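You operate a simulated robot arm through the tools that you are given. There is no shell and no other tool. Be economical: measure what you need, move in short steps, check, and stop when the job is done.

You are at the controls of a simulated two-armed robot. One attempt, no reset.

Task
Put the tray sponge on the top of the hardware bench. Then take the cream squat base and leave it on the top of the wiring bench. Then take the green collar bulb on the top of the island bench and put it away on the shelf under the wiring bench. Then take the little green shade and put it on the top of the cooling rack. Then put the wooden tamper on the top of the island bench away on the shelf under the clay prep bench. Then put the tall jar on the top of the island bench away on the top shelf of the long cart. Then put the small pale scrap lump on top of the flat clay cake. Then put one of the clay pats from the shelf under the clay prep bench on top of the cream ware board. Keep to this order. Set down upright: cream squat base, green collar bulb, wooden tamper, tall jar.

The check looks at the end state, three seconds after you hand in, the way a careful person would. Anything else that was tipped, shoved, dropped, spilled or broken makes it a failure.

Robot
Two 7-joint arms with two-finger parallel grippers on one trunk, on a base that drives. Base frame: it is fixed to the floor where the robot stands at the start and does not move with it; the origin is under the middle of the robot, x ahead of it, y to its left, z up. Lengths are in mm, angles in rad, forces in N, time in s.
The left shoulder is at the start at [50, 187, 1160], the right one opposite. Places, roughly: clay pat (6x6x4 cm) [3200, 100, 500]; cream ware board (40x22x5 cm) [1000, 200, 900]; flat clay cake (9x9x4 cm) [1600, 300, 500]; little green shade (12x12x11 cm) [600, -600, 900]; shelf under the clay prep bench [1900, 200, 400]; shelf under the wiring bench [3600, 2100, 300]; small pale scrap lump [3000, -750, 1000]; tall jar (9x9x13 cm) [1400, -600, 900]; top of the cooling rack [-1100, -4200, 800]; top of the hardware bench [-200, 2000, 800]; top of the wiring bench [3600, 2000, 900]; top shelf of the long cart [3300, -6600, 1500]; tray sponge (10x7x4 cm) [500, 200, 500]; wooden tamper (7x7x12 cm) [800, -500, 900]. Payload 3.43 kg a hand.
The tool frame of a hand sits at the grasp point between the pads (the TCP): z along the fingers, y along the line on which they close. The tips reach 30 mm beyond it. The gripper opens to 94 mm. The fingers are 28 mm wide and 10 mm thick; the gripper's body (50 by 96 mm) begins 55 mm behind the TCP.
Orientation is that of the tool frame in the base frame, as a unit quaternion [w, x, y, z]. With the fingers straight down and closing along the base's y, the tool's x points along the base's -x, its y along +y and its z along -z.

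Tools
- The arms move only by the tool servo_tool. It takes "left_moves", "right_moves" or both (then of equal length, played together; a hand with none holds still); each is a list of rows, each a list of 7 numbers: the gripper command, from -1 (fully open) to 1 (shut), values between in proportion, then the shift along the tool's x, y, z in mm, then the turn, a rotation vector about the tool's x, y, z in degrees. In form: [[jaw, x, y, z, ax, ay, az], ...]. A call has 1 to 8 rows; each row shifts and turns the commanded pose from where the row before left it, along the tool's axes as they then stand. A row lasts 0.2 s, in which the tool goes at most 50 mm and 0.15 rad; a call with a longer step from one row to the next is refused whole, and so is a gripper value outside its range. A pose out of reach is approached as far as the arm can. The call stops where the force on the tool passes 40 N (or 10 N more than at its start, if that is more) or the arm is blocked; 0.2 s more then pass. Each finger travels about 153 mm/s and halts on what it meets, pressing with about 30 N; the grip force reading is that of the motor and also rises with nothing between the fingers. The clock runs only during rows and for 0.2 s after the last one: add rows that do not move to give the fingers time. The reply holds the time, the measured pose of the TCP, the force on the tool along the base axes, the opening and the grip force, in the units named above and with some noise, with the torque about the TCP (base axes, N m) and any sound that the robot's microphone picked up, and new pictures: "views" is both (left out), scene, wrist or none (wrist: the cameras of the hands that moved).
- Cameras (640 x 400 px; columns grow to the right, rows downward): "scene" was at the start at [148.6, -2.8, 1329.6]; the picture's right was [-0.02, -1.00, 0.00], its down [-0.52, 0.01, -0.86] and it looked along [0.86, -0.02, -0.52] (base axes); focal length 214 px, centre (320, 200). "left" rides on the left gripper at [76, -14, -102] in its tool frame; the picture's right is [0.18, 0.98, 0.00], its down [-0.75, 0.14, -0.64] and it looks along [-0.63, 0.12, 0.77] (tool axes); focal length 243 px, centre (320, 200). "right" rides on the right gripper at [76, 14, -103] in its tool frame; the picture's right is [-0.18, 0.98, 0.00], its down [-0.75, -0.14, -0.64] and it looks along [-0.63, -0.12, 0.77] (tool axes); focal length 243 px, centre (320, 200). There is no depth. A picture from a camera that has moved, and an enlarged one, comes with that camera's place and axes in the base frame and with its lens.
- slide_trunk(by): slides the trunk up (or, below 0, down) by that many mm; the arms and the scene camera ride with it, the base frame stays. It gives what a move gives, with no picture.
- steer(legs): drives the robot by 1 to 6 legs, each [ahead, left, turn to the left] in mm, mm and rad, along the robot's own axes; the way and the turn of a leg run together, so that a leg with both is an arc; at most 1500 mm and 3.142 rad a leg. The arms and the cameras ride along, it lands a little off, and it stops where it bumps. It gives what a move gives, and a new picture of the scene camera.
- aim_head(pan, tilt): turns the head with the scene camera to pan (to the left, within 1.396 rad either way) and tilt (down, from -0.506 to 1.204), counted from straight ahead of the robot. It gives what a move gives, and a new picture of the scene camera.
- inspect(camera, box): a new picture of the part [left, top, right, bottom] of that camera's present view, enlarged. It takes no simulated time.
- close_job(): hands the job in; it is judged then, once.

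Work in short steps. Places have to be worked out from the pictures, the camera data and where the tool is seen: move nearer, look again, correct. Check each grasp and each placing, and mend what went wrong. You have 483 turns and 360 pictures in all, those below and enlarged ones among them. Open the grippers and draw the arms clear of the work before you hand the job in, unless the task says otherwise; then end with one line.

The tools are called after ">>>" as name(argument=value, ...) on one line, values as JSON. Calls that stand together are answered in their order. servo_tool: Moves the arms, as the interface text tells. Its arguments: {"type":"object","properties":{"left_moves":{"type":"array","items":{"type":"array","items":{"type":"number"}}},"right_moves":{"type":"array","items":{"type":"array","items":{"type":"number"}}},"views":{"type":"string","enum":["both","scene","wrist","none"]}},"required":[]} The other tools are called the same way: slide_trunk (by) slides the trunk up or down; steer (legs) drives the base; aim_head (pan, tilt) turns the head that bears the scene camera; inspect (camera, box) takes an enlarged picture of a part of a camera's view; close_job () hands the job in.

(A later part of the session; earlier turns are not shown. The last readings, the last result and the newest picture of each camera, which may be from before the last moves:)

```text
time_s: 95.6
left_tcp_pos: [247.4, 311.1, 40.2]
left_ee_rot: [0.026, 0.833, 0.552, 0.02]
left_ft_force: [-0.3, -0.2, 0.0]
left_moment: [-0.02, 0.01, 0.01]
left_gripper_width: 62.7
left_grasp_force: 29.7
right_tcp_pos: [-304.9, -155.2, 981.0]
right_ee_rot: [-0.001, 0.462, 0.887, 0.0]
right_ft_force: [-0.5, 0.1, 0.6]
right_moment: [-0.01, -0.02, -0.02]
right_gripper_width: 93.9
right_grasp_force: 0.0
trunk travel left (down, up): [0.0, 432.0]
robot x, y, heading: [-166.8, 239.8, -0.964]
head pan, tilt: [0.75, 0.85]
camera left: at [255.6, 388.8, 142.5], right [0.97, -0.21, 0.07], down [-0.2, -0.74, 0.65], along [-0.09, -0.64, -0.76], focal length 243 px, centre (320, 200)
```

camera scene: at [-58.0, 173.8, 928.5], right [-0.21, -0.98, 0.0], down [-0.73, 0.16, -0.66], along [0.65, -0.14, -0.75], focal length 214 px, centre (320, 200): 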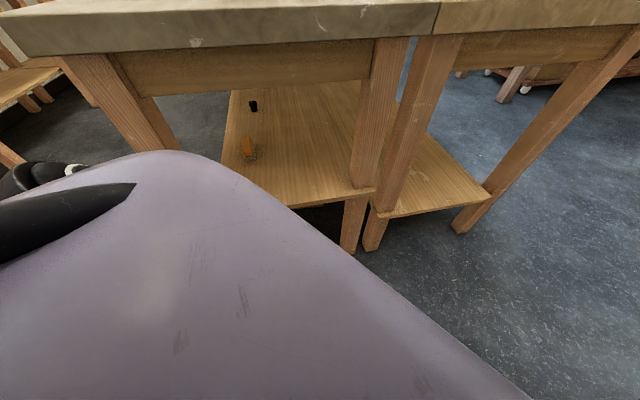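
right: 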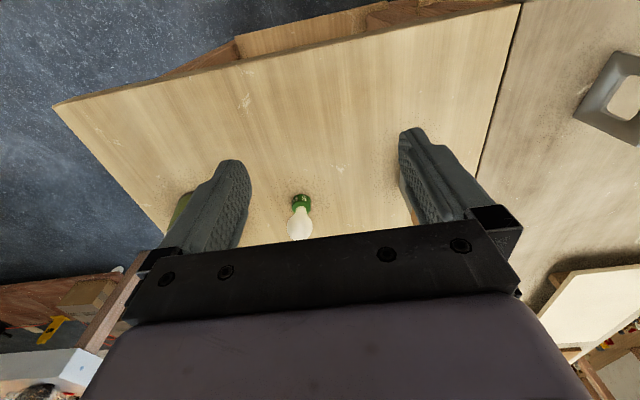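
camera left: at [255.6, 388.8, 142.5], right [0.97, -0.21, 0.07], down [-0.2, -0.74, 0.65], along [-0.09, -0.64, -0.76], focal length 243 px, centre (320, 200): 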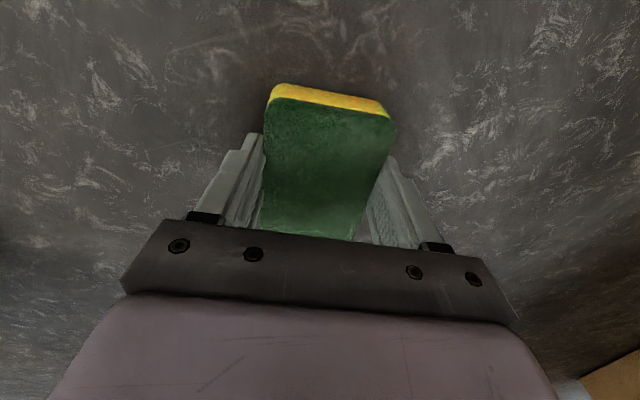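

Gripped (62.7 mm). Lift with the trunk a little, back away from the bench, then raise fully.

>>> slide_trunk(by=60)

>>> steer(legs=[[-172, -246, 0]])

>>> slide_trunk(by=340)

>>> servo_tool(left_moves=[[1, 0, 0, -45, 0, 0, 0], [1, 0, 0, -45, 0, 0, 0], [1, 0, 0, -45, 0, 0, 0]], views="wrist")

```text
time_s: 96.6
left_tcp_pos: [246.9, 309.9, 99.9]
left_ee_rot: [0.026, 0.833, 0.552, 0.02]
left_ft_force: [0.1, -0.8, 1.1]
left_moment: [0.01, 0.02, 0.01]
left_gripper_width: 62.5
left_grasp_force: 30.0
right_tcp_pos: [-304.7, -153.8, 1041.8]
right_ee_rot: [0.0, 0.462, 0.887, 0.0]
right_ft_force: [0.5, 0.4, 0.6]
right_moment: [-0.04, 0.02, 0.0]
right_gripper_width: 94.1
right_grasp_force: 0.0
trunk travel left (down, up): [-60.0, 372.0]
robot x, y, heading: [-166.4, 240.8, -0.965]
head pan, tilt: [0.75, 0.85]
```

```text
time_s: 98.7
left_tcp_pos: [-56.1, 313.9, 100.2]
left_ee_rot: [0.025, 0.835, 0.55, 0.019]
left_ft_force: [-0.4, -0.1, 0.8]
left_moment: [-0.02, 0.0, 0.02]
left_gripper_width: 62.7
left_grasp_force: 29.6
right_tcp_pos: [-608.9, -148.3, 1040.7]
right_ee_rot: [-0.001, 0.464, 0.886, 0.0]
right_ft_force: [-0.4, 0.0, 0.0]
right_moment: [0.0, 0.02, 0.01]
right_gripper_width: 94.0
right_grasp_force: 0.0
trunk travel left (down, up): [-60.0, 372.0]
robot x, y, heading: [-468.1, 241.5, -0.97]
head pan, tilt: [0.75, 0.85]
camera scene: at [-359.9, 177.4, 988.4], right [-0.21, -0.98, 0.0], down [-0.73, 0.16, -0.66], along [0.64, -0.14, -0.75], focal length 214 px, centre (320, 200)
```

scene: 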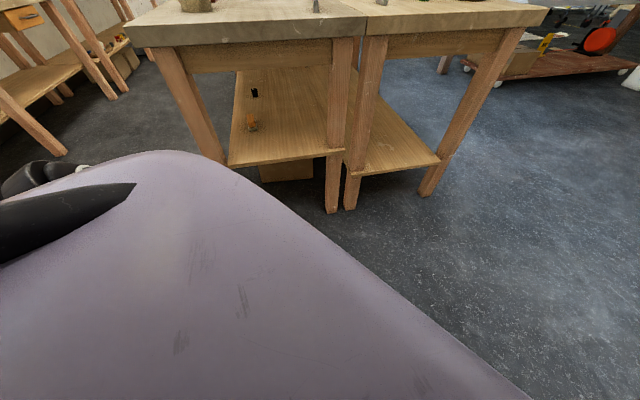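

```text
time_s: 102.0
left_tcp_pos: [-54.8, 313.0, 440.4]
left_ee_rot: [0.025, 0.835, 0.55, 0.019]
left_ft_force: [-0.2, -0.4, -0.1]
left_moment: [0.01, -0.01, 0.04]
left_gripper_width: 62.7
left_grasp_force: 29.6
right_tcp_pos: [-608.9, -149.1, 1381.8]
right_ee_rot: [0.0, 0.465, 0.885, 0.0]
right_ft_force: [0.6, 0.7, -0.4]
right_moment: [0.0, 0.01, -0.01]
right_gripper_width: 93.9
right_grasp_force: 0.1
trunk travel left (down, up): [-400.0, 32.0]
robot x, y, heading: [-469.0, 243.7, -0.967]
head pan, tilt: [0.75, 0.85]
```

```text
time_s: 102.8
left_tcp_pos: [-64.5, 314.6, 574.4]
left_ee_rot: [0.026, 0.835, 0.549, 0.022]
left_ft_force: [0.1, 0.0, 0.4]
left_moment: [-0.03, -0.02, -0.01]
left_gripper_width: 62.8
left_grasp_force: 30.0
right_tcp_pos: [-609.3, -149.3, 1380.6]
right_ee_rot: [0.0, 0.465, 0.885, 0.0]
right_ft_force: [-0.1, 0.3, 0.3]
right_moment: [0.01, 0.0, 0.0]
right_gripper_width: 93.8
right_grasp_force: 0.0
trunk travel left (down, up): [-400.0, 32.0]
robot x, y, heading: [-472.7, 243.8, -0.964]
head pan, tilt: [0.75, 0.85]
camera left: at [-54.7, 392.8, 676.6], right [0.97, -0.22, 0.07], down [-0.21, -0.73, 0.65], along [-0.09, -0.64, -0.76], focal length 243 px, centre (320, 200)
```

left: 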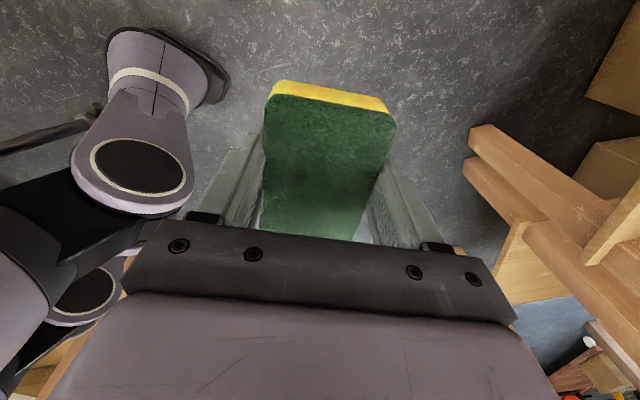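

Sponge is held. Raise it further, return the hand to neutral yaw and forward position.

>>> servo_tool(left_moves=[[1, 0, 0, -45, 0, 0, 0], [1, 0, 0, -45, 0, 0, 0], [1, 0, 0, -45, 0, 0, 0], [1, 0, 0, -45, 0, 0, 0], [1, 0, 0, -45, 0, 0, 0], [1, 0, 0, -45, 0, 0, 0], [1, 0, 0, -45, 0, 0, 0], [1, 0, 0, -45, 0, 0, 0]], views="none")

>>> servo_tool(left_moves=[[1, 0, 0, 0, 0, 0, -8.3], [1, 0, 0, 0, 0, 0, -8.3], [1, 0, 0, 0, 0, 0, -8.3], [1, 0, 0, 0, 0, 0, -8.3], [1, 0, 0, 0, 0, 0, -8.3], [1, 0, 0, 0, 0, 0, -8.3], [1, 0, 0, 0, 0, 0, -8.2]], views="none")

>>> steer(legs=[[0, 0, 2.536], [800, 0, 0]])

>>> aim_head(pan=0.0, tilt=0.55)

```text
time_s: 104.6
left_tcp_pos: [-29.5, 313.8, 896.7]
left_ee_rot: [0.025, 0.835, 0.55, 0.019]
left_ft_force: [-0.8, -0.2, -0.6]
left_moment: [0.03, 0.01, -0.01]
left_gripper_width: 62.8
left_grasp_force: 30.4
left hand out of reach, approached as far as the arm can: row 6, 7, 8
right_tcp_pos: [-610.0, -149.4, 1380.7]
right_ee_rot: [0.001, 0.465, 0.885, 0.0]
right_ft_force: [-0.3, 0.0, 0.3]
right_moment: [0.03, 0.02, -0.04]
right_gripper_width: 94.2
right_grasp_force: 0.1
trunk travel left (down, up): [-400.0, 32.0]
robot x, y, heading: [-466.7, 246.8, -0.962]
head pan, tilt: [0.75, 0.85]
```

```text
time_s: 106.2
left_tcp_pos: [-28.0, 314.7, 896.3]
left_ee_rot: [0.031, 0.463, 0.886, 0.005]
left_ft_force: [0.2, 0.9, -0.2]
left_moment: [-0.03, 0.02, 0.01]
left_gripper_width: 62.9
left_grasp_force: 30.1
right_tcp_pos: [-609.1, -149.3, 1381.7]
right_ee_rot: [-0.001, 0.465, 0.885, 0.0]
right_ft_force: [-0.5, 0.2, -0.7]
right_moment: [-0.01, 0.02, -0.04]
right_gripper_width: 93.8
right_grasp_force: 0.0
trunk travel left (down, up): [-400.0, 32.0]
robot x, y, heading: [-465.5, 245.3, -0.967]
head pan, tilt: [0.75, 0.85]
```

```text
time_s: 116.3
left_tcp_pos: [-785.3, 1263.8, 896.0]
left_ee_rot: [0.006, -0.673, 0.739, 0.031]
left_ft_force: [0.0, 0.4, -0.4]
left_moment: [-0.04, -0.02, -0.02]
left_gripper_width: 62.8
left_grasp_force: 29.7
right_tcp_pos: [-42.7, 1246.3, 1381.5]
right_ee_rot: [-0.001, -0.673, 0.74, -0.001]
right_ft_force: [-0.1, 0.3, 0.4]
right_moment: [-0.06, 0.02, 0.01]
right_gripper_width: 94.0
right_grasp_force: 0.1
trunk travel left (down, up): [-400.0, 32.0]
robot x, y, heading: [-398.9, 1035.2, 1.477]
head pan, tilt: [0.75, 0.85]
camera scene: at [-443.2, 1155.3, 1328.4], right [0.79, 0.61, 0.0], down [0.46, -0.59, -0.66], along [-0.4, 0.52, -0.75], focal length 214 px, centre (320, 200)
```

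scene: 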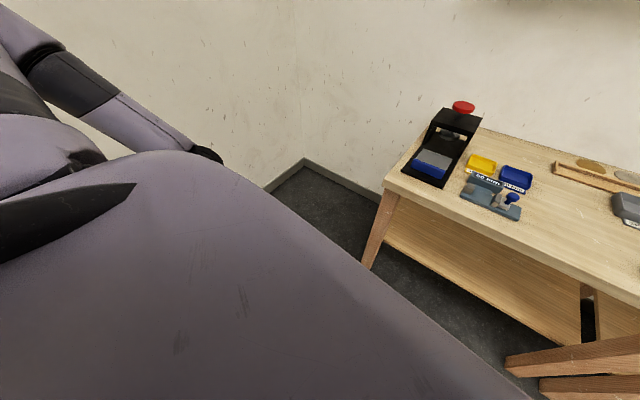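

```text
time_s: 117.4
left_tcp_pos: [-785.9, 1264.4, 895.8]
left_ee_rot: [0.006, -0.673, 0.739, 0.032]
left_ft_force: [0.1, 0.3, -0.5]
left_moment: [-0.02, 0.0, 0.02]
left_gripper_width: 63.0
left_grasp_force: 30.2
right_tcp_pos: [-43.7, 1247.3, 1382.1]
right_ee_rot: [0.001, -0.672, 0.74, 0.0]
right_ft_force: [0.7, 0.2, 0.4]
right_moment: [0.0, 0.02, -0.02]
right_gripper_width: 94.2
right_grasp_force: 0.0
trunk travel left (down, up): [-400.0, 32.0]
robot x, y, heading: [-399.6, 1033.6, 1.479]
head pan, tilt: [0.0, 0.55]
camera scene: at [-387.2, 1182.5, 1353.8], right [1.0, -0.09, 0.0], down [-0.05, -0.52, -0.85], along [0.08, 0.85, -0.52], focal length 214 px, centre (320, 200)
```

scene: 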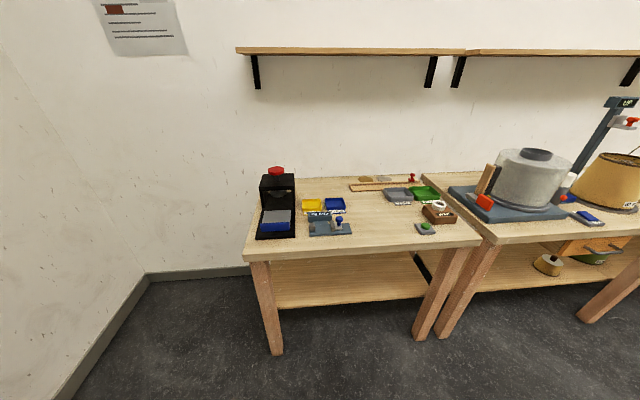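

There's free space on the hardware bench between the blue gadget and the green pot, ≈(-111, 1800). Extend the hand to (520, 180) rel at a safe height, and drive over.

>>> servo_tool(left_moves=[[1, -28, -33, -18, 0, 0, 0], [1, -28, -33, -18, 0, 0, 0], [1, -28, -33, -18, 0, 0, 0], [1, -28, -33, -18, 0, 0, 0], [1, -28, -33, -18, 0, 0, 0], [1, -28, -33, -18, 0, 0, 0], [1, -28, -28, -18, 0, 0, 0]], views="none")

>>> servo_tool(left_moves=[[1, -40, 0, 0, 0, 0, 0], [1, -40, 0, 0, 0, 0, 0], [1, -40, 0, 0, 0, 0, 0], [1, -10, 0, 0, 0, 0, 0]], views="none")

>>> steer(legs=[[0, 0, 0.093], [200, -468, 0]])

>>> servo_tool(left_moves=[[1, 0, 0, 0, 0, 0, 0]], views="wrist")

```text
time_s: 119.0
left_tcp_pos: [-540.3, 1441.9, 1019.8]
left_ee_rot: [0.006, -0.674, 0.738, 0.032]
left_ft_force: [0.6, 0.4, -1.0]
left_moment: [0.0, 0.0, 0.01]
left_gripper_width: 62.9
left_grasp_force: 29.9
left hand out of reach, approached as far as the arm can: row 1
right_tcp_pos: [-41.2, 1247.8, 1382.3]
right_ee_rot: [-0.001, -0.673, 0.739, 0.0]
right_ft_force: [-0.6, 0.2, 0.8]
right_moment: [0.01, 0.02, 0.0]
right_gripper_width: 94.1
right_grasp_force: 0.0
trunk travel left (down, up): [-400.0, 32.0]
robot x, y, heading: [-401.2, 1036.2, 1.479]
head pan, tilt: [0.0, 0.55]
```

```text
time_s: 120.0
left_tcp_pos: [-529.3, 1570.6, 1026.0]
left_ee_rot: [0.006, -0.673, 0.739, 0.032]
left_ft_force: [-0.4, -0.3, -0.1]
left_moment: [0.06, -0.03, 0.0]
left_gripper_width: 63.2
left_grasp_force: 29.7
right_tcp_pos: [-42.5, 1245.2, 1381.7]
right_ee_rot: [0.0, -0.673, 0.74, 0.0]
right_ft_force: [0.1, -0.2, 0.6]
right_moment: [0.05, 0.0, -0.03]
right_gripper_width: 93.8
right_grasp_force: 0.1
trunk travel left (down, up): [-400.0, 32.0]
robot x, y, heading: [-402.9, 1038.1, 1.481]
head pan, tilt: [0.0, 0.55]
```

```text
time_s: 123.5
left_tcp_pos: [-101.9, 1757.1, 1025.4]
left_ee_rot: [0.004, -0.705, 0.708, 0.031]
left_ft_force: [0.4, -0.2, -0.9]
left_moment: [-0.02, 0.04, 0.02]
left_gripper_width: 62.9
left_grasp_force: 30.4
right_tcp_pos: [410.6, 1478.2, 1380.3]
right_ee_rot: [-0.001, -0.705, 0.709, 0.0]
right_ft_force: [-0.1, 0.6, 0.5]
right_moment: [0.01, 0.05, -0.02]
right_gripper_width: 94.1
right_grasp_force: 0.0
trunk travel left (down, up): [-400.0, 32.0]
robot x, y, heading: [70.1, 1238.2, 1.565]
head pan, tilt: [0.0, 0.55]
camera scene: at [73.8, 1383.8, 1353.8], right [1.0, 0.0, 0.0], down [0.0, -0.52, -0.85], along [0.0, 0.85, -0.52], focal length 214 px, centre (320, 200)
```

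scene: 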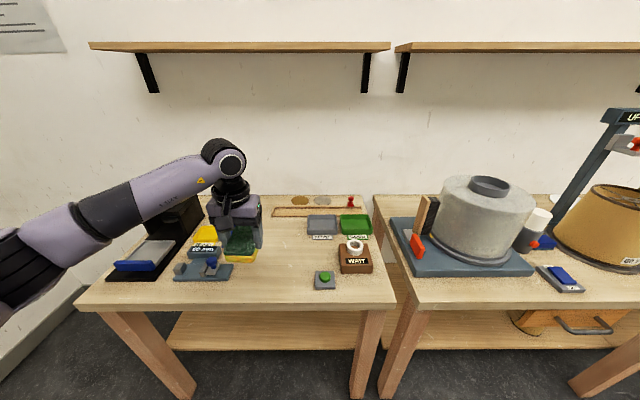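

```text
time_s: 123.9
left_tcp_pos: [-101.4, 1756.8, 1024.7]
left_ee_rot: [0.005, -0.706, 0.708, 0.032]
left_ft_force: [0.1, 0.6, -0.6]
left_moment: [-0.01, -0.01, 0.05]
left_gripper_width: 63.0
left_grasp_force: 29.7
right_tcp_pos: [410.4, 1476.9, 1381.1]
right_ee_rot: [0.0, -0.705, 0.709, 0.001]
right_ft_force: [-0.1, 0.3, 0.0]
right_moment: [0.03, -0.02, -0.01]
right_gripper_width: 94.1
right_grasp_force: 0.1
trunk travel left (down, up): [-400.0, 32.0]
robot x, y, heading: [76.0, 1234.2, 1.567]
head pan, tilt: [0.0, 0.55]
camera left: at [-85.2, 1675.9, 1123.8], right [-0.98, -0.18, 0.03], down [-0.11, 0.72, 0.69], along [-0.14, 0.67, -0.73], focal length 243 px, centre (320, 200)
```

left: 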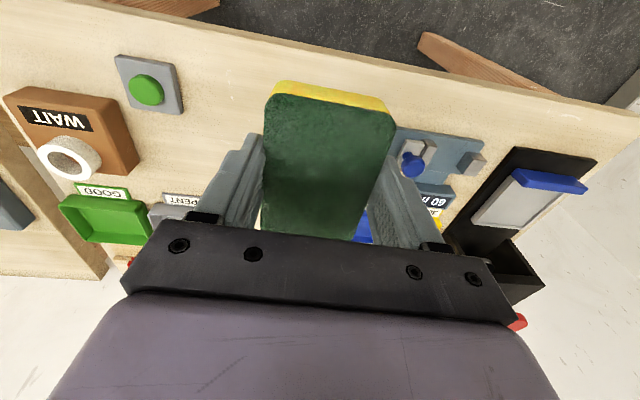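

Free spot centre ≈(-80, 1805). Level the tool, shift over it, and descend most of the way.

>>> servo_tool(left_moves=[[1, -24, -10.5, 0, 2.2, 3.0, 0], [1, -24, -10.5, 0, 0, 0, 0], [1, 0, 0, 40, 0, 0, 0], [1, 0, 0, 40, 0, 0, 0], [1, 0, 0, 40, 0, 0, 0]], views="both")

```text
time_s: 125.1
left_tcp_pos: [-81.6, 1804.2, 906.4]
left_ee_rot: [0.0, -0.705, 0.709, -0.002]
left_ft_force: [-0.1, -0.1, -0.4]
left_moment: [-0.02, -0.01, -0.01]
left_gripper_width: 63.0
left_grasp_force: 29.6
right_tcp_pos: [410.7, 1477.9, 1381.5]
right_ee_rot: [0.0, -0.705, 0.709, 0.0]
right_ft_force: [0.3, 1.4, -0.2]
right_moment: [0.01, 0.0, 0.03]
right_gripper_width: 94.0
right_grasp_force: 0.1
trunk travel left (down, up): [-400.0, 32.0]
robot x, y, heading: [76.9, 1237.6, 1.57]
head pan, tilt: [0.0, 0.55]
camera scene: at [73.3, 1384.0, 1353.8], right [1.0, 0.0, 0.0], down [0.0, -0.52, -0.85], along [0.0, 0.85, -0.52], focal length 214 px, centre (320, 200)
camera left: at [-68.5, 1728.4, 1009.2], right [-0.98, -0.18, 0.0], down [-0.14, 0.76, 0.64], along [-0.12, 0.63, -0.77], focal length 243 px, centre (320, 200)
```

scene: 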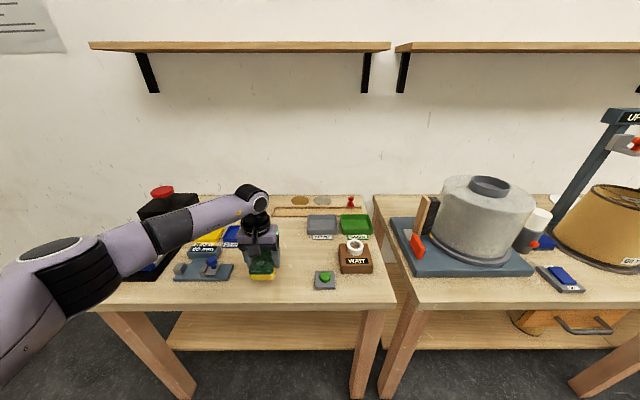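
left: 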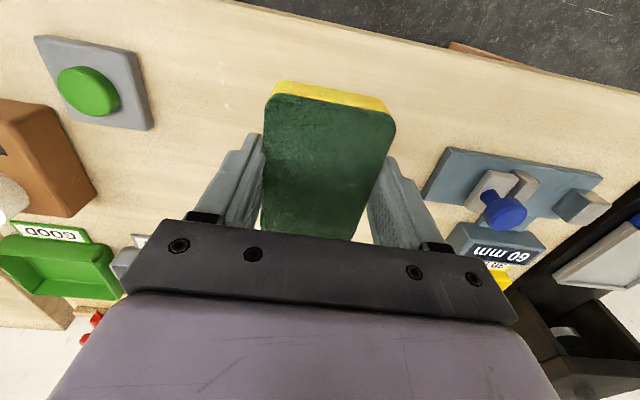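

Clear on both sides. Lower gradually, watching the force.

>>> servo_tool(left_moves=[[1, 0, -8, 30, 0, 0, 0], [1, 0, 0, 20, 0, 0, 0], [1, 0, 0, 0, 0, 0, 0]], views="wrist")

```text
time_s: 125.9
left_tcp_pos: [-75.3, 1805.1, 856.3]
left_ee_rot: [0.0, -0.706, 0.708, 0.001]
left_ft_force: [0.1, 0.3, 0.0]
left_moment: [0.02, 0.01, 0.0]
left_gripper_width: 63.1
left_grasp_force: 29.7
right_tcp_pos: [410.2, 1478.1, 1381.2]
right_ee_rot: [0.0, -0.705, 0.709, 0.0]
right_ft_force: [0.1, -0.1, 0.2]
right_moment: [0.03, -0.01, -0.01]
right_gripper_width: 94.0
right_grasp_force: 0.2
trunk travel left (down, up): [-400.0, 32.0]
robot x, y, heading: [73.4, 1232.5, 1.565]
head pan, tilt: [0.0, 0.55]
camera left: at [-61.8, 1728.7, 959.3], right [-0.98, -0.18, 0.0], down [-0.14, 0.75, 0.64], along [-0.12, 0.63, -0.77], focal length 243 px, centre (320, 200)
```

left: 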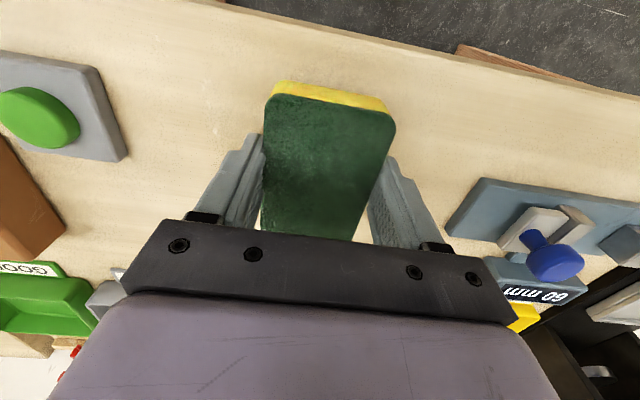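

Not yet touching; continue down in small steps.

>>> servo_tool(left_moves=[[1, 0, 0, 8, 0, 0, 0], [1, 0, 0, 6, 0, 0, 0], [1, 0, 0, 6, 0, 0, 0], [1, 0, 0, 6, 0, 0, 0], [1, 0, 0, 6, 0, 0, 0], [1, 0, 0, 6, 0, 0, 0], [1, 0, 0, 6, 0, 0, 0], [1, 0, 0, 6, 0, 0, 0]], views="none")

```text
time_s: 126.9
left_tcp_pos: [-72.8, 1806.2, 841.0]
left_ee_rot: [0.003, -0.707, 0.707, 0.002]
left_ft_force: [-2.3, -11.8, 18.4]
left_moment: [-0.15, 0.21, 0.11]
left_gripper_width: 63.0
left_grasp_force: 29.8
right_tcp_pos: [410.8, 1474.9, 1380.8]
right_ee_rot: [0.001, -0.705, 0.709, -0.001]
right_ft_force: [-0.4, -0.5, -0.6]
right_moment: [0.03, 0.0, 0.03]
right_gripper_width: 93.9
right_grasp_force: 0.1
trunk travel left (down, up): [-400.0, 32.0]
robot x, y, heading: [70.3, 1236.6, 1.566]
head pan, tilt: [0.0, 0.55]
stopped in row 5 (left hand): the force on the tool passed its limit (the readings are from after the stop); the commanded pose is now the measured one
```

Contact at TCP 841 (bench z≈800). Open and rise.

>>> servo_tool(left_moves=[[1, 0, 0, -2, 0, 0, 0], [-0.5, 0, 0, 0, 0, 0, 0], [-0.5, 0, 0, 0, 0, 0, 0], [-0.5, 0, 0, -30, 0, 0, 0], [-0.5, 0, 0, -45, 0, 0, 0], [-0.5, 0, 0, -45, 0, 0, 0], [-0.5, 0, 0, -45, 0, 0, 0]], views="wrist")

```text
time_s: 128.5
left_tcp_pos: [-75.9, 1805.2, 1004.2]
left_ee_rot: [0.003, -0.707, 0.708, 0.002]
left_ft_force: [-0.2, 0.1, -0.1]
left_moment: [0.0, 0.04, 0.01]
left_gripper_width: 70.6
left_grasp_force: 0.0
right_tcp_pos: [409.9, 1477.0, 1381.1]
right_ee_rot: [0.0, -0.706, 0.708, -0.001]
right_ft_force: [-0.7, -0.5, 0.4]
right_moment: [0.01, 0.01, -0.01]
right_gripper_width: 93.8
right_grasp_force: 0.0
trunk travel left (down, up): [-400.0, 32.0]
robot x, y, heading: [72.7, 1235.9, 1.573]
head pan, tilt: [0.0, 0.55]
camera left: at [-62.9, 1729.1, 1106.8], right [-0.98, -0.18, 0.0], down [-0.14, 0.75, 0.65], along [-0.12, 0.64, -0.76], focal length 243 px, centre (320, 200)
```

left: 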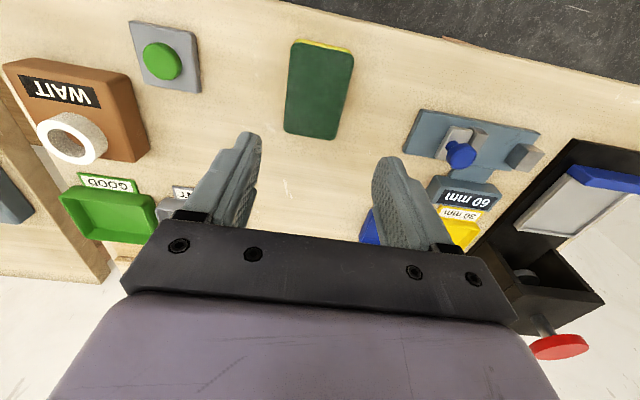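

Sponge placed. Next, identify the "cream squat base": there's a small dome with a stub on the shelf under the neighbouring bench. Let me look closer at it.

>>> aim_head(pan=-0.9, tilt=0.5)

>>> inspect(camera="scene", box=[160, 120, 480, 320])

```text
time_s: 129.7
left_tcp_pos: [-75.3, 1805.1, 1002.1]
left_ee_rot: [0.003, -0.707, 0.707, 0.001]
left_ft_force: [0.0, -0.4, -0.1]
left_moment: [0.01, 0.0, -0.01]
left_gripper_width: 70.6
left_grasp_force: 0.0
right_tcp_pos: [410.0, 1477.7, 1381.2]
right_ee_rot: [0.0, -0.705, 0.709, 0.0]
right_ft_force: [0.5, -0.2, -0.1]
right_moment: [0.02, 0.0, 0.0]
right_gripper_width: 93.9
right_grasp_force: 0.0
trunk travel left (down, up): [-400.0, 32.0]
robot x, y, heading: [69.8, 1237.8, 1.569]
head pan, tilt: [-0.901, 0.499]
camera scene: at [144.4, 1350.0, 1358.4], right [0.62, -0.79, 0.0], down [-0.38, -0.3, -0.88], along [0.69, 0.54, -0.48], focal length 214 px, centre (320, 200)
```

scene: 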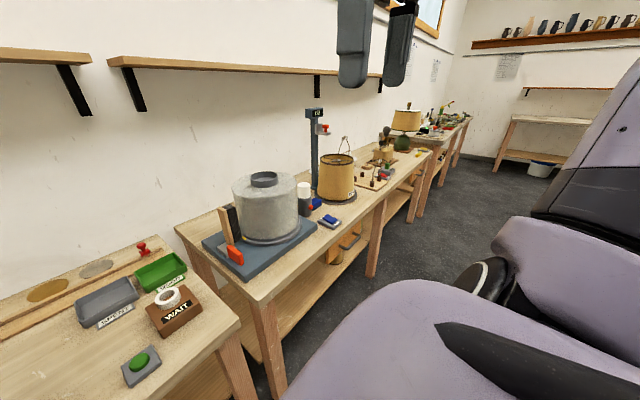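

```text
2.00 times, centred on (320, 220) of scene
camera zoom: at [144.4, 1350.0, 1358.4], right [0.62, -0.79, 0.0], down [-0.38, -0.3, -0.88], along [0.69, 0.54, -0.48], focal length 429 px, centre (320, 160)
```

zoom: 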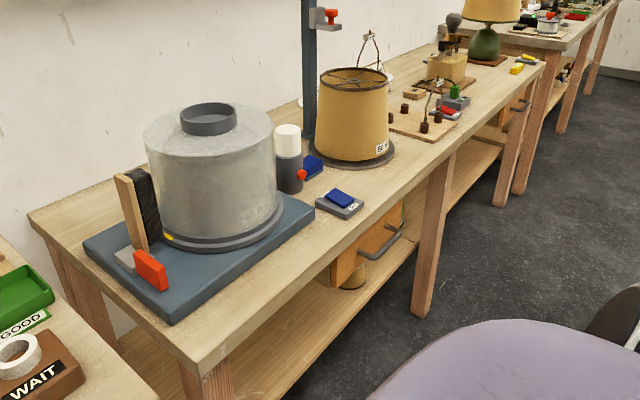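

Back away and translate right to look at the shelf under this lamp bench.

>>> steer(legs=[[-220, 0, 0], [0, -850, 0]])

>>> aim_head(pan=0.0, tilt=0.6)

```text
time_s: 135.6
left_tcp_pos: [775.7, 1577.9, 1004.2]
left_ee_rot: [-0.003, 0.708, -0.706, -0.001]
left_ft_force: [-0.4, 0.3, -0.8]
left_moment: [0.01, 0.0, 0.01]
left_gripper_width: 70.6
left_grasp_force: 0.1
right_tcp_pos: [1264.4, 1251.6, 1380.9]
right_ee_rot: [0.0, -0.707, 0.708, 0.0]
right_ft_force: [0.3, -0.7, 0.8]
right_moment: [-0.01, 0.0, 0.0]
right_gripper_width: 94.1
right_grasp_force: 0.1
trunk travel left (down, up): [-400.0, 32.0]
robot x, y, heading: [928.0, 1007.8, 1.567]
head pan, tilt: [-0.901, 0.499]
camera scene: at [998.1, 1122.8, 1358.4], right [0.62, -0.78, 0.0], down [-0.38, -0.3, -0.88], along [0.69, 0.54, -0.48], focal length 214 px, centre (320, 200)
```

scene: 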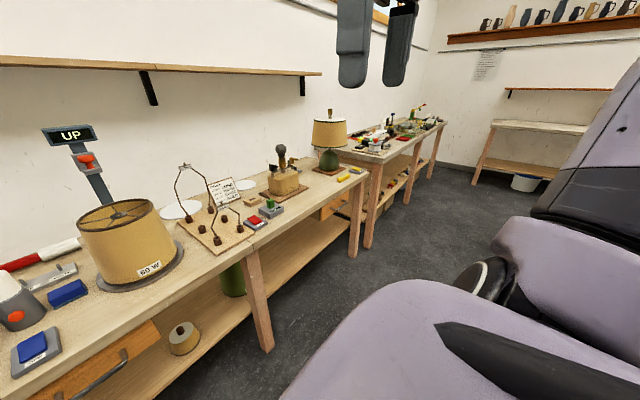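

```text
time_s: 136.8
left_tcp_pos: [775.4, 1576.8, 1004.0]
left_ee_rot: [-0.003, 0.707, -0.707, -0.001]
left_ft_force: [-0.1, -0.3, 0.6]
left_moment: [0.02, -0.01, 0.0]
left_gripper_width: 70.5
left_grasp_force: 0.0
right_tcp_pos: [1262.9, 1250.3, 1382.0]
right_ee_rot: [0.0, -0.707, 0.707, 0.0]
right_ft_force: [-0.3, -0.4, 0.5]
right_moment: [-0.01, 0.0, 0.01]
right_gripper_width: 94.0
right_grasp_force: 0.2
trunk travel left (down, up): [-400.0, 32.0]
robot x, y, heading: [928.3, 1009.8, 1.571]
head pan, tilt: [0.0, 0.6]
camera scene: at [926.7, 1154.7, 1349.3], right [1.0, 0.0, 0.0], down [0.0, -0.56, -0.83], along [0.0, 0.83, -0.56], focal length 214 px, centre (320, 200)
```

scene: 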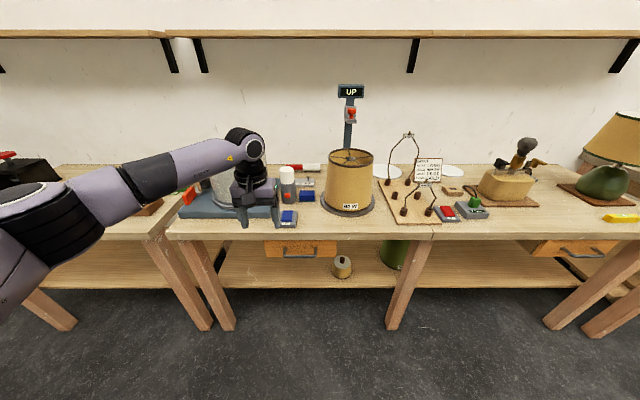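

Zoom on the dome and items.

>>> inspect(camera="scene", box=[310, 235, 430, 310])

>>> inspect(camera="scene", box=[370, 110, 640, 240])

```text
5.33 times, centred on (370, 272) of scene
camera zoom: at [926.7, 1154.7, 1349.3], right [1.0, 0.0, 0.0], down [0.0, -0.56, -0.83], along [0.0, 0.83, -0.56], focal length 1144 px, centre (53, -187)
```

zoom: 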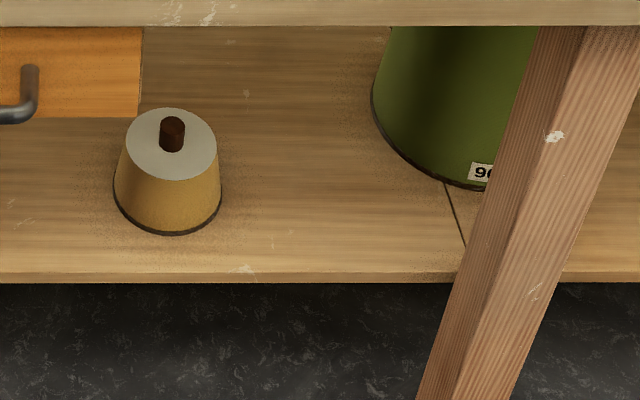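

```text
2.37 times, centred on (505, 175) of scene
camera zoom: at [926.7, 1154.7, 1349.3], right [1.0, 0.0, 0.0], down [0.0, -0.56, -0.83], along [0.0, 0.83, -0.56], focal length 508 px, centre (-118, 259)
```

zoom: 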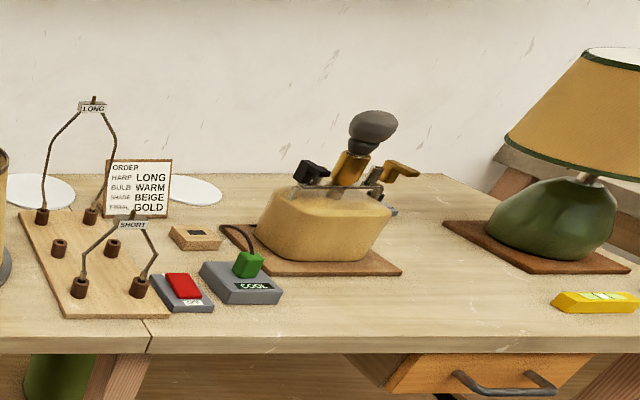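

Those are shades; the cream ceramic lamp base with brass nipple on the clay prep bench remains the candidate. I retract the left hand and turn around to survey the benches from this side.

>>> servo_tool(left_moves=[[-1, 40, 0, -20, 0, 0, 0], [-1, 40, 0, -20, 0, 0, 0], [-1, 40, 0, -20, 0, 0, 0], [-1, 40, 0, -20, 0, 0, 0], [-1, 40, 0, -20, 0, 0, 0]], views="none")

>>> steer(legs=[[0, 150, 0], [0, 0, -3.14]])

>>> aim_head(pan=0.5, tilt=0.45)

```text
time_s: 138.0
left_tcp_pos: [774.3, 1375.7, 1101.8]
left_ee_rot: [-0.002, 0.708, -0.706, -0.003]
left_ft_force: [0.6, -1.2, 0.0]
left_moment: [0.03, 0.02, -0.01]
left_gripper_width: 94.1
left_grasp_force: 0.0
right_tcp_pos: [1263.2, 1251.1, 1380.9]
right_ee_rot: [0.0, -0.707, 0.708, -0.001]
right_ft_force: [0.7, -0.2, 1.2]
right_moment: [0.01, 0.01, 0.0]
right_gripper_width: 93.9
right_grasp_force: 0.1
trunk travel left (down, up): [-400.0, 32.0]
robot x, y, heading: [925.5, 1009.8, 1.568]
head pan, tilt: [0.0, 0.6]
```

```text
time_s: 146.8
left_tcp_pos: [910.6, 633.6, 1099.9]
left_ee_rot: [0.002, 0.725, 0.689, -0.003]
left_ft_force: [-0.4, -0.6, -0.4]
left_moment: [0.0, 0.0, -0.01]
left_gripper_width: 94.1
left_grasp_force: 0.0
right_tcp_pos: [428.7, 784.1, 1381.6]
right_ee_rot: [0.0, 0.727, 0.687, 0.0]
right_ft_force: [-0.8, -0.4, -0.1]
right_moment: [-0.02, -0.03, 0.02]
right_gripper_width: 93.7
right_grasp_force: 0.1
trunk travel left (down, up): [-400.0, 32.0]
robot x, y, heading: [777.3, 1011.4, -1.626]
head pan, tilt: [0.0, 0.6]
camera scene: at [770.3, 861.7, 1349.3], right [-1.0, 0.05, 0.0], down [0.03, 0.56, -0.83], along [-0.04, -0.82, -0.56], focal length 214 px, centre (320, 200)
```

scene: 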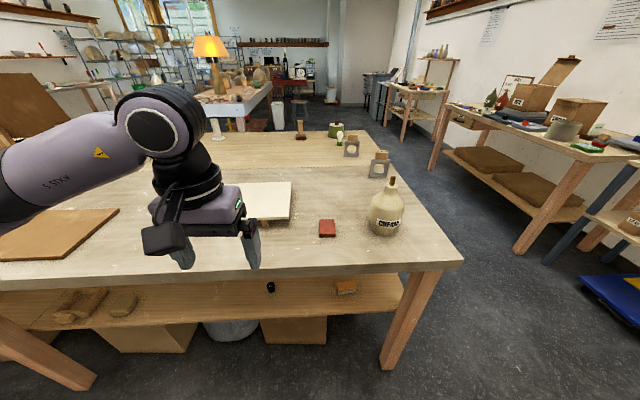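

```text
time_s: 147.7
left_tcp_pos: [909.3, 634.1, 1101.3]
left_ee_rot: [0.001, 0.725, 0.689, -0.003]
left_ft_force: [0.4, 0.4, -0.7]
left_moment: [-0.01, 0.0, 0.01]
left_gripper_width: 94.1
left_grasp_force: 0.0
right_tcp_pos: [428.3, 784.0, 1381.5]
right_ee_rot: [-0.001, 0.727, 0.687, 0.0]
right_ft_force: [-0.4, 0.5, -0.2]
right_moment: [-0.02, 0.02, -0.01]
right_gripper_width: 94.1
right_grasp_force: 0.0
trunk travel left (down, up): [-400.0, 32.0]
robot x, y, heading: [781.2, 1009.1, -1.625]
head pan, tilt: [0.499, 0.45]
camera scene: at [814.6, 866.9, 1362.9], right [-0.9, -0.43, 0.0], down [-0.19, 0.39, -0.9], along [0.39, -0.81, -0.44], focal length 214 px, centre (320, 200)
```

scene: 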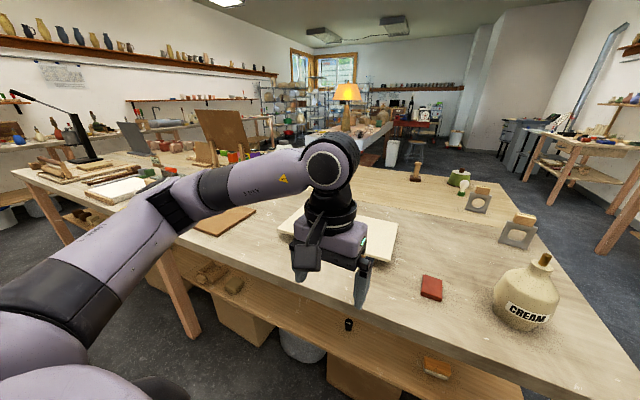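

The vase is labelled "CREAM" – that's the cream squat base, at ≈(530, 325), nipple top z≈1053. I drive so the left hand is in front of it.

>>> steer(legs=[[0, 0, 0.054], [160, -401, 0]])

>>> aim_head(pan=0.1, tilt=0.6)

>>> servo_tool(left_moves=[[-1, 0, 0, 0, 0, 0, 0]], views="wrist")

```text
time_s: 150.8
left_tcp_pos: [526.9, 481.5, 1099.8]
left_ee_rot: [0.001, 0.708, 0.706, -0.002]
left_ft_force: [-0.4, 0.1, 0.6]
left_moment: [0.05, 0.02, -0.02]
left_gripper_width: 93.8
left_grasp_force: 0.1
right_tcp_pos: [37.8, 608.7, 1380.7]
right_ee_rot: [0.0, 0.709, 0.705, 0.0]
right_ft_force: [-0.9, -0.6, -0.9]
right_moment: [0.01, 0.02, -0.02]
right_gripper_width: 93.9
right_grasp_force: 0.1
trunk travel left (down, up): [-400.0, 32.0]
robot x, y, heading: [378.6, 850.7, -1.572]
head pan, tilt: [0.499, 0.45]
camera scene: at [420.2, 710.1, 1362.9], right [-0.88, -0.47, 0.0], down [-0.21, 0.38, -0.9], along [0.43, -0.79, -0.44], focal length 214 px, centre (320, 200)
```

scene: 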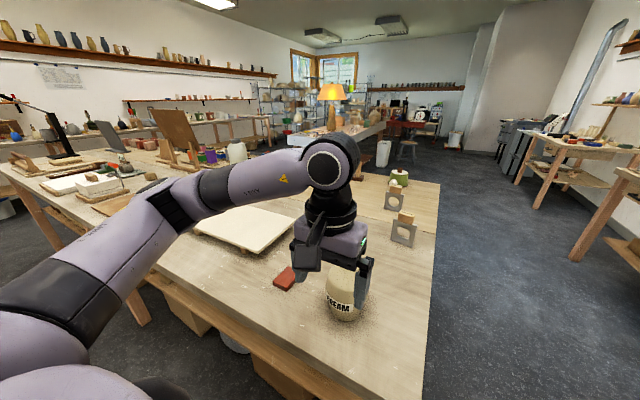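

```text
time_s: 151.7
left_tcp_pos: [527.8, 481.5, 1100.8]
left_ee_rot: [0.002, 0.708, 0.706, -0.003]
left_ft_force: [0.1, 0.0, -0.4]
left_moment: [0.0, 0.0, 0.01]
left_gripper_width: 94.2
left_grasp_force: 0.1
right_tcp_pos: [39.6, 609.6, 1381.5]
right_ee_rot: [0.0, 0.709, 0.705, 0.0]
right_ft_force: [-0.4, 0.2, 0.7]
right_moment: [0.01, -0.01, 0.01]
right_gripper_width: 94.0
right_grasp_force: 0.0
trunk travel left (down, up): [-400.0, 32.0]
robot x, y, heading: [377.4, 847.3, -1.579]
head pan, tilt: [0.099, 0.6]
camera scene: at [385.4, 703.2, 1349.4], right [-1.0, -0.09, 0.0], down [-0.05, 0.56, -0.83], along [0.08, -0.82, -0.56], focal length 214 px, centre (320, 200)
```

scene: 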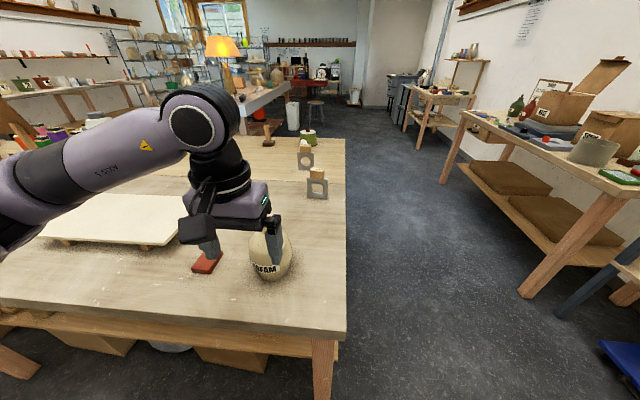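

```text
time_s: 152.1
left_tcp_pos: [527.2, 481.7, 1100.3]
left_ee_rot: [0.002, 0.709, 0.705, -0.002]
left_ft_force: [-0.3, 1.3, 0.6]
left_moment: [-0.01, -0.01, 0.02]
left_gripper_width: 94.3
left_grasp_force: 0.0
right_tcp_pos: [39.5, 609.8, 1381.6]
right_ee_rot: [0.0, 0.709, 0.705, 0.0]
right_ft_force: [-0.1, -0.7, 0.2]
right_moment: [0.03, 0.01, 0.0]
right_gripper_width: 94.1
right_grasp_force: 0.0
trunk travel left (down, up): [-400.0, 32.0]
robot x, y, heading: [378.6, 847.0, -1.579]
head pan, tilt: [0.099, 0.6]
camera left: at [512.4, 559.2, 1203.3], right [0.98, 0.18, 0.0], down [0.14, -0.75, 0.65], along [0.11, -0.64, -0.76], focal length 243 px, centre (320, 200)
```

left: 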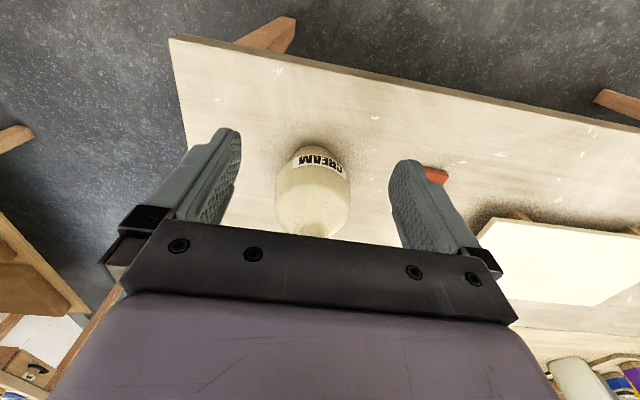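

Raise the hand to see the neck from both cameras.

>>> servo_tool(left_moves=[[-1, 0, 0, -45, 0, 0, 0], [-1, 0, 0, -45, 0, 0, 0], [-1, 20, 0, -40, 0, 0, 0]], views="wrist")

>>> inspect(camera="scene", box=[220, 200, 320, 300])

```text
time_s: 152.9
left_tcp_pos: [525.2, 503.1, 1231.7]
left_ee_rot: [0.002, 0.709, 0.705, -0.002]
left_ft_force: [-0.2, 1.0, 0.3]
left_moment: [0.02, -0.01, 0.02]
left_gripper_width: 94.0
left_grasp_force: 0.1
right_tcp_pos: [38.8, 610.5, 1381.0]
right_ee_rot: [0.001, 0.71, 0.704, 0.001]
right_ft_force: [0.0, -0.1, -0.7]
right_moment: [-0.04, 0.01, -0.04]
right_gripper_width: 94.0
right_grasp_force: 0.1
trunk travel left (down, up): [-400.0, 32.0]
robot x, y, heading: [375.3, 851.3, -1.577]
head pan, tilt: [0.099, 0.6]
camera left: at [511.0, 580.5, 1334.6], right [0.98, 0.18, 0.0], down [0.14, -0.75, 0.65], along [0.11, -0.64, -0.76], focal length 243 px, centre (320, 200)
```

left: 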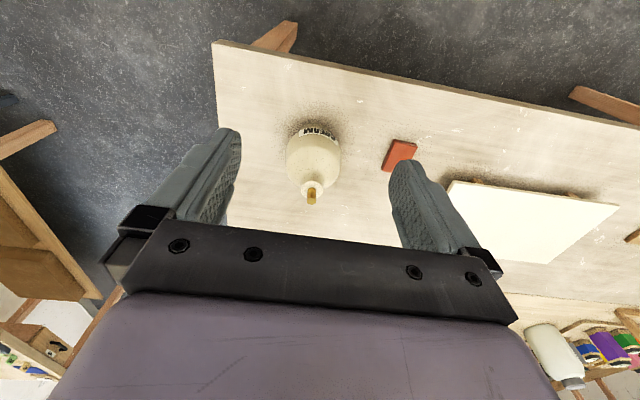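

```text
4.00 times, centred on (270, 250) of scene
camera zoom: at [385.1, 704.1, 1349.4], right [-1.0, -0.09, 0.0], down [-0.05, 0.56, -0.83], along [0.08, -0.82, -0.56], focal length 858 px, centre (520, 0)
```

zoom: 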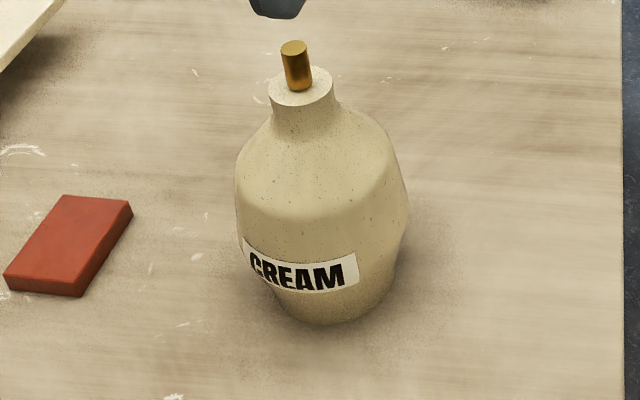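

Neck is ~38 mm in diameter, axis ≈(537, 365), neck top z≈1050, rod tip ≈1080. Move above and down to just over it.

>>> servo_tool(left_moves=[[-1, -46, 4, 0, 0, 0, 0], [-1, -46, 4, 0, 0, 0, 0], [-1, -46, 4, 0, 0, 0, 0], [-1, 0, 0, 35, 0, 0, 0], [-1, 0, 0, 35, 0, 0, 0], [-1, 0, 0, 35, 0, 0, 0]], views="both")

```text
time_s: 154.3
left_tcp_pos: [539.4, 364.4, 1125.3]
left_ee_rot: [0.002, 0.709, 0.706, -0.003]
left_ft_force: [-1.3, -0.4, -0.2]
left_moment: [-0.02, -0.03, -0.01]
left_gripper_width: 93.8
left_grasp_force: 0.0
right_tcp_pos: [39.4, 609.9, 1382.2]
right_ee_rot: [0.0, 0.71, 0.704, 0.0]
right_ft_force: [-1.1, -1.5, 0.3]
right_moment: [-0.03, 0.0, 0.0]
right_gripper_width: 94.0
right_grasp_force: 0.1
trunk travel left (down, up): [-400.0, 32.0]
robot x, y, heading: [376.4, 850.0, -1.58]
head pan, tilt: [0.099, 0.6]
camera scene: at [385.7, 703.0, 1349.4], right [-1.0, -0.09, 0.0], down [-0.05, 0.56, -0.82], along [0.08, -0.82, -0.57], focal length 214 px, centre (320, 200)
camera left: at [524.1, 441.5, 1227.9], right [0.98, 0.18, 0.0], down [0.14, -0.75, 0.65], along [0.11, -0.64, -0.76], focal length 243 px, centre (320, 200)
```

scene: 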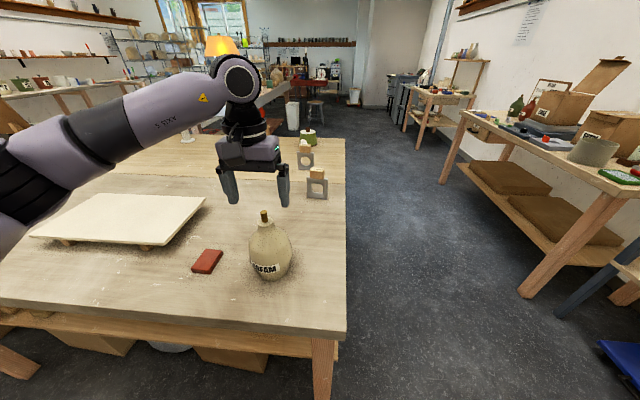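
left: 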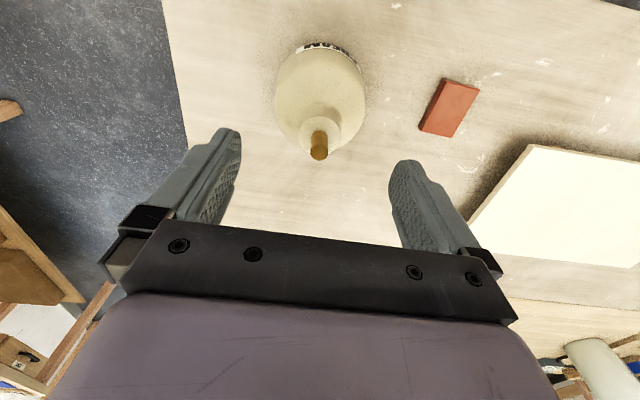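

Nearly centred; adjust 5 mm and descend to 1080.

>>> servo_tool(left_moves=[[-1, -5, -2, 25, 0, 0, 0], [-1, 0, 0, 20, 0, 0, 0]], views="both")

```text
time_s: 154.9
left_tcp_pos: [537.2, 359.4, 1080.9]
left_ee_rot: [0.001, 0.708, 0.706, -0.003]
left_ft_force: [-0.4, -0.3, 0.3]
left_moment: [-0.03, 0.0, -0.02]
left_gripper_width: 94.2
left_grasp_force: 0.0
right_tcp_pos: [39.4, 610.2, 1381.1]
right_ee_rot: [0.0, 0.71, 0.704, 0.0]
right_ft_force: [-0.8, 0.0, 0.4]
right_moment: [-0.06, 0.02, 0.01]
right_gripper_width: 94.2
right_grasp_force: 0.1
trunk travel left (down, up): [-400.0, 32.0]
robot x, y, heading: [377.2, 851.5, -1.578]
head pan, tilt: [0.099, 0.6]
camera scene: at [385.4, 703.3, 1349.4], right [-1.0, -0.09, 0.0], down [-0.05, 0.56, -0.83], along [0.08, -0.82, -0.56], focal length 214 px, centre (320, 200)
camera left: at [522.2, 437.4, 1183.7], right [0.98, 0.18, 0.0], down [0.14, -0.75, 0.65], along [0.11, -0.64, -0.76], focal length 243 px, centre (320, 200)
```

scene: 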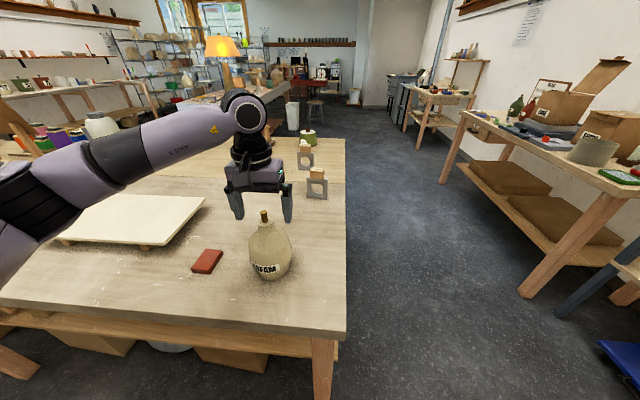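
left: 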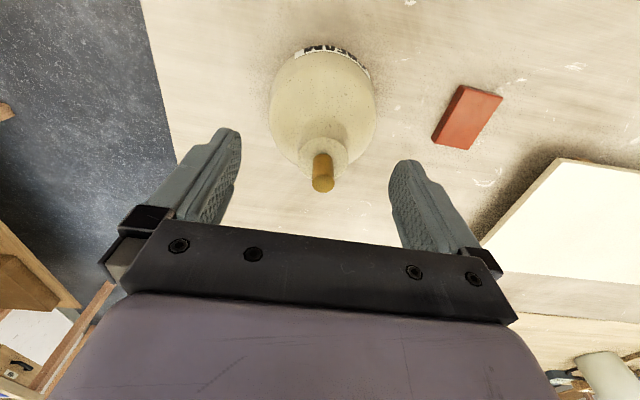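

Refined axis ≈(541, 346), neck z≈1008–1032. Shift and descend a bit further.

>>> servo_tool(left_moves=[[-1, -13, 4, 0, 0, 0, 0], [-1, 0, 0, 20, 0, 0, 0]], views="wrist")

>>> inspect(camera="scene", box=[210, 150, 330, 290])

```text
time_s: 155.5
left_tcp_pos: [541.6, 345.4, 1060.9]
left_ee_rot: [0.001, 0.709, 0.706, -0.003]
left_ft_force: [-0.7, -0.1, 0.5]
left_moment: [-0.02, 0.01, -0.01]
left_gripper_width: 94.0
left_grasp_force: 0.1
right_tcp_pos: [39.6, 609.4, 1381.4]
right_ee_rot: [0.0, 0.71, 0.704, 0.0]
right_ft_force: [0.7, 0.1, 0.1]
right_moment: [-0.02, 0.02, 0.01]
right_gripper_width: 94.1
right_grasp_force: 0.1
trunk travel left (down, up): [-400.0, 32.0]
robot x, y, heading: [377.6, 851.6, -1.573]
head pan, tilt: [0.099, 0.6]
camera left: at [525.7, 422.7, 1163.9], right [0.98, 0.18, 0.0], down [0.14, -0.75, 0.65], along [0.11, -0.64, -0.76], focal length 243 px, centre (320, 200)
```

left: 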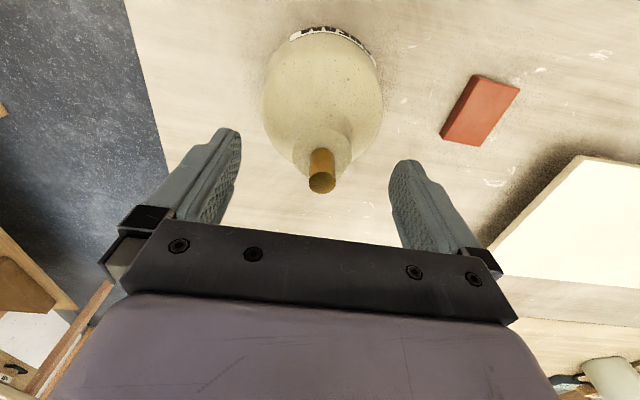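

```text
2.86 times, centred on (270, 220) of scene
camera zoom: at [385.6, 703.2, 1349.3], right [-1.0, -0.09, 0.0], down [-0.05, 0.56, -0.83], along [0.08, -0.82, -0.57], focal length 613 px, centre (463, 143)
```

zoom: 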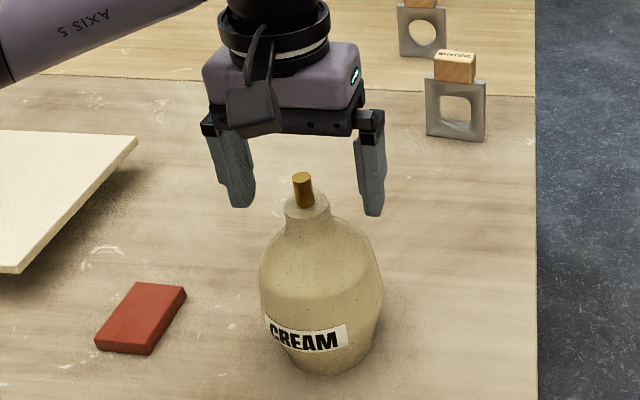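

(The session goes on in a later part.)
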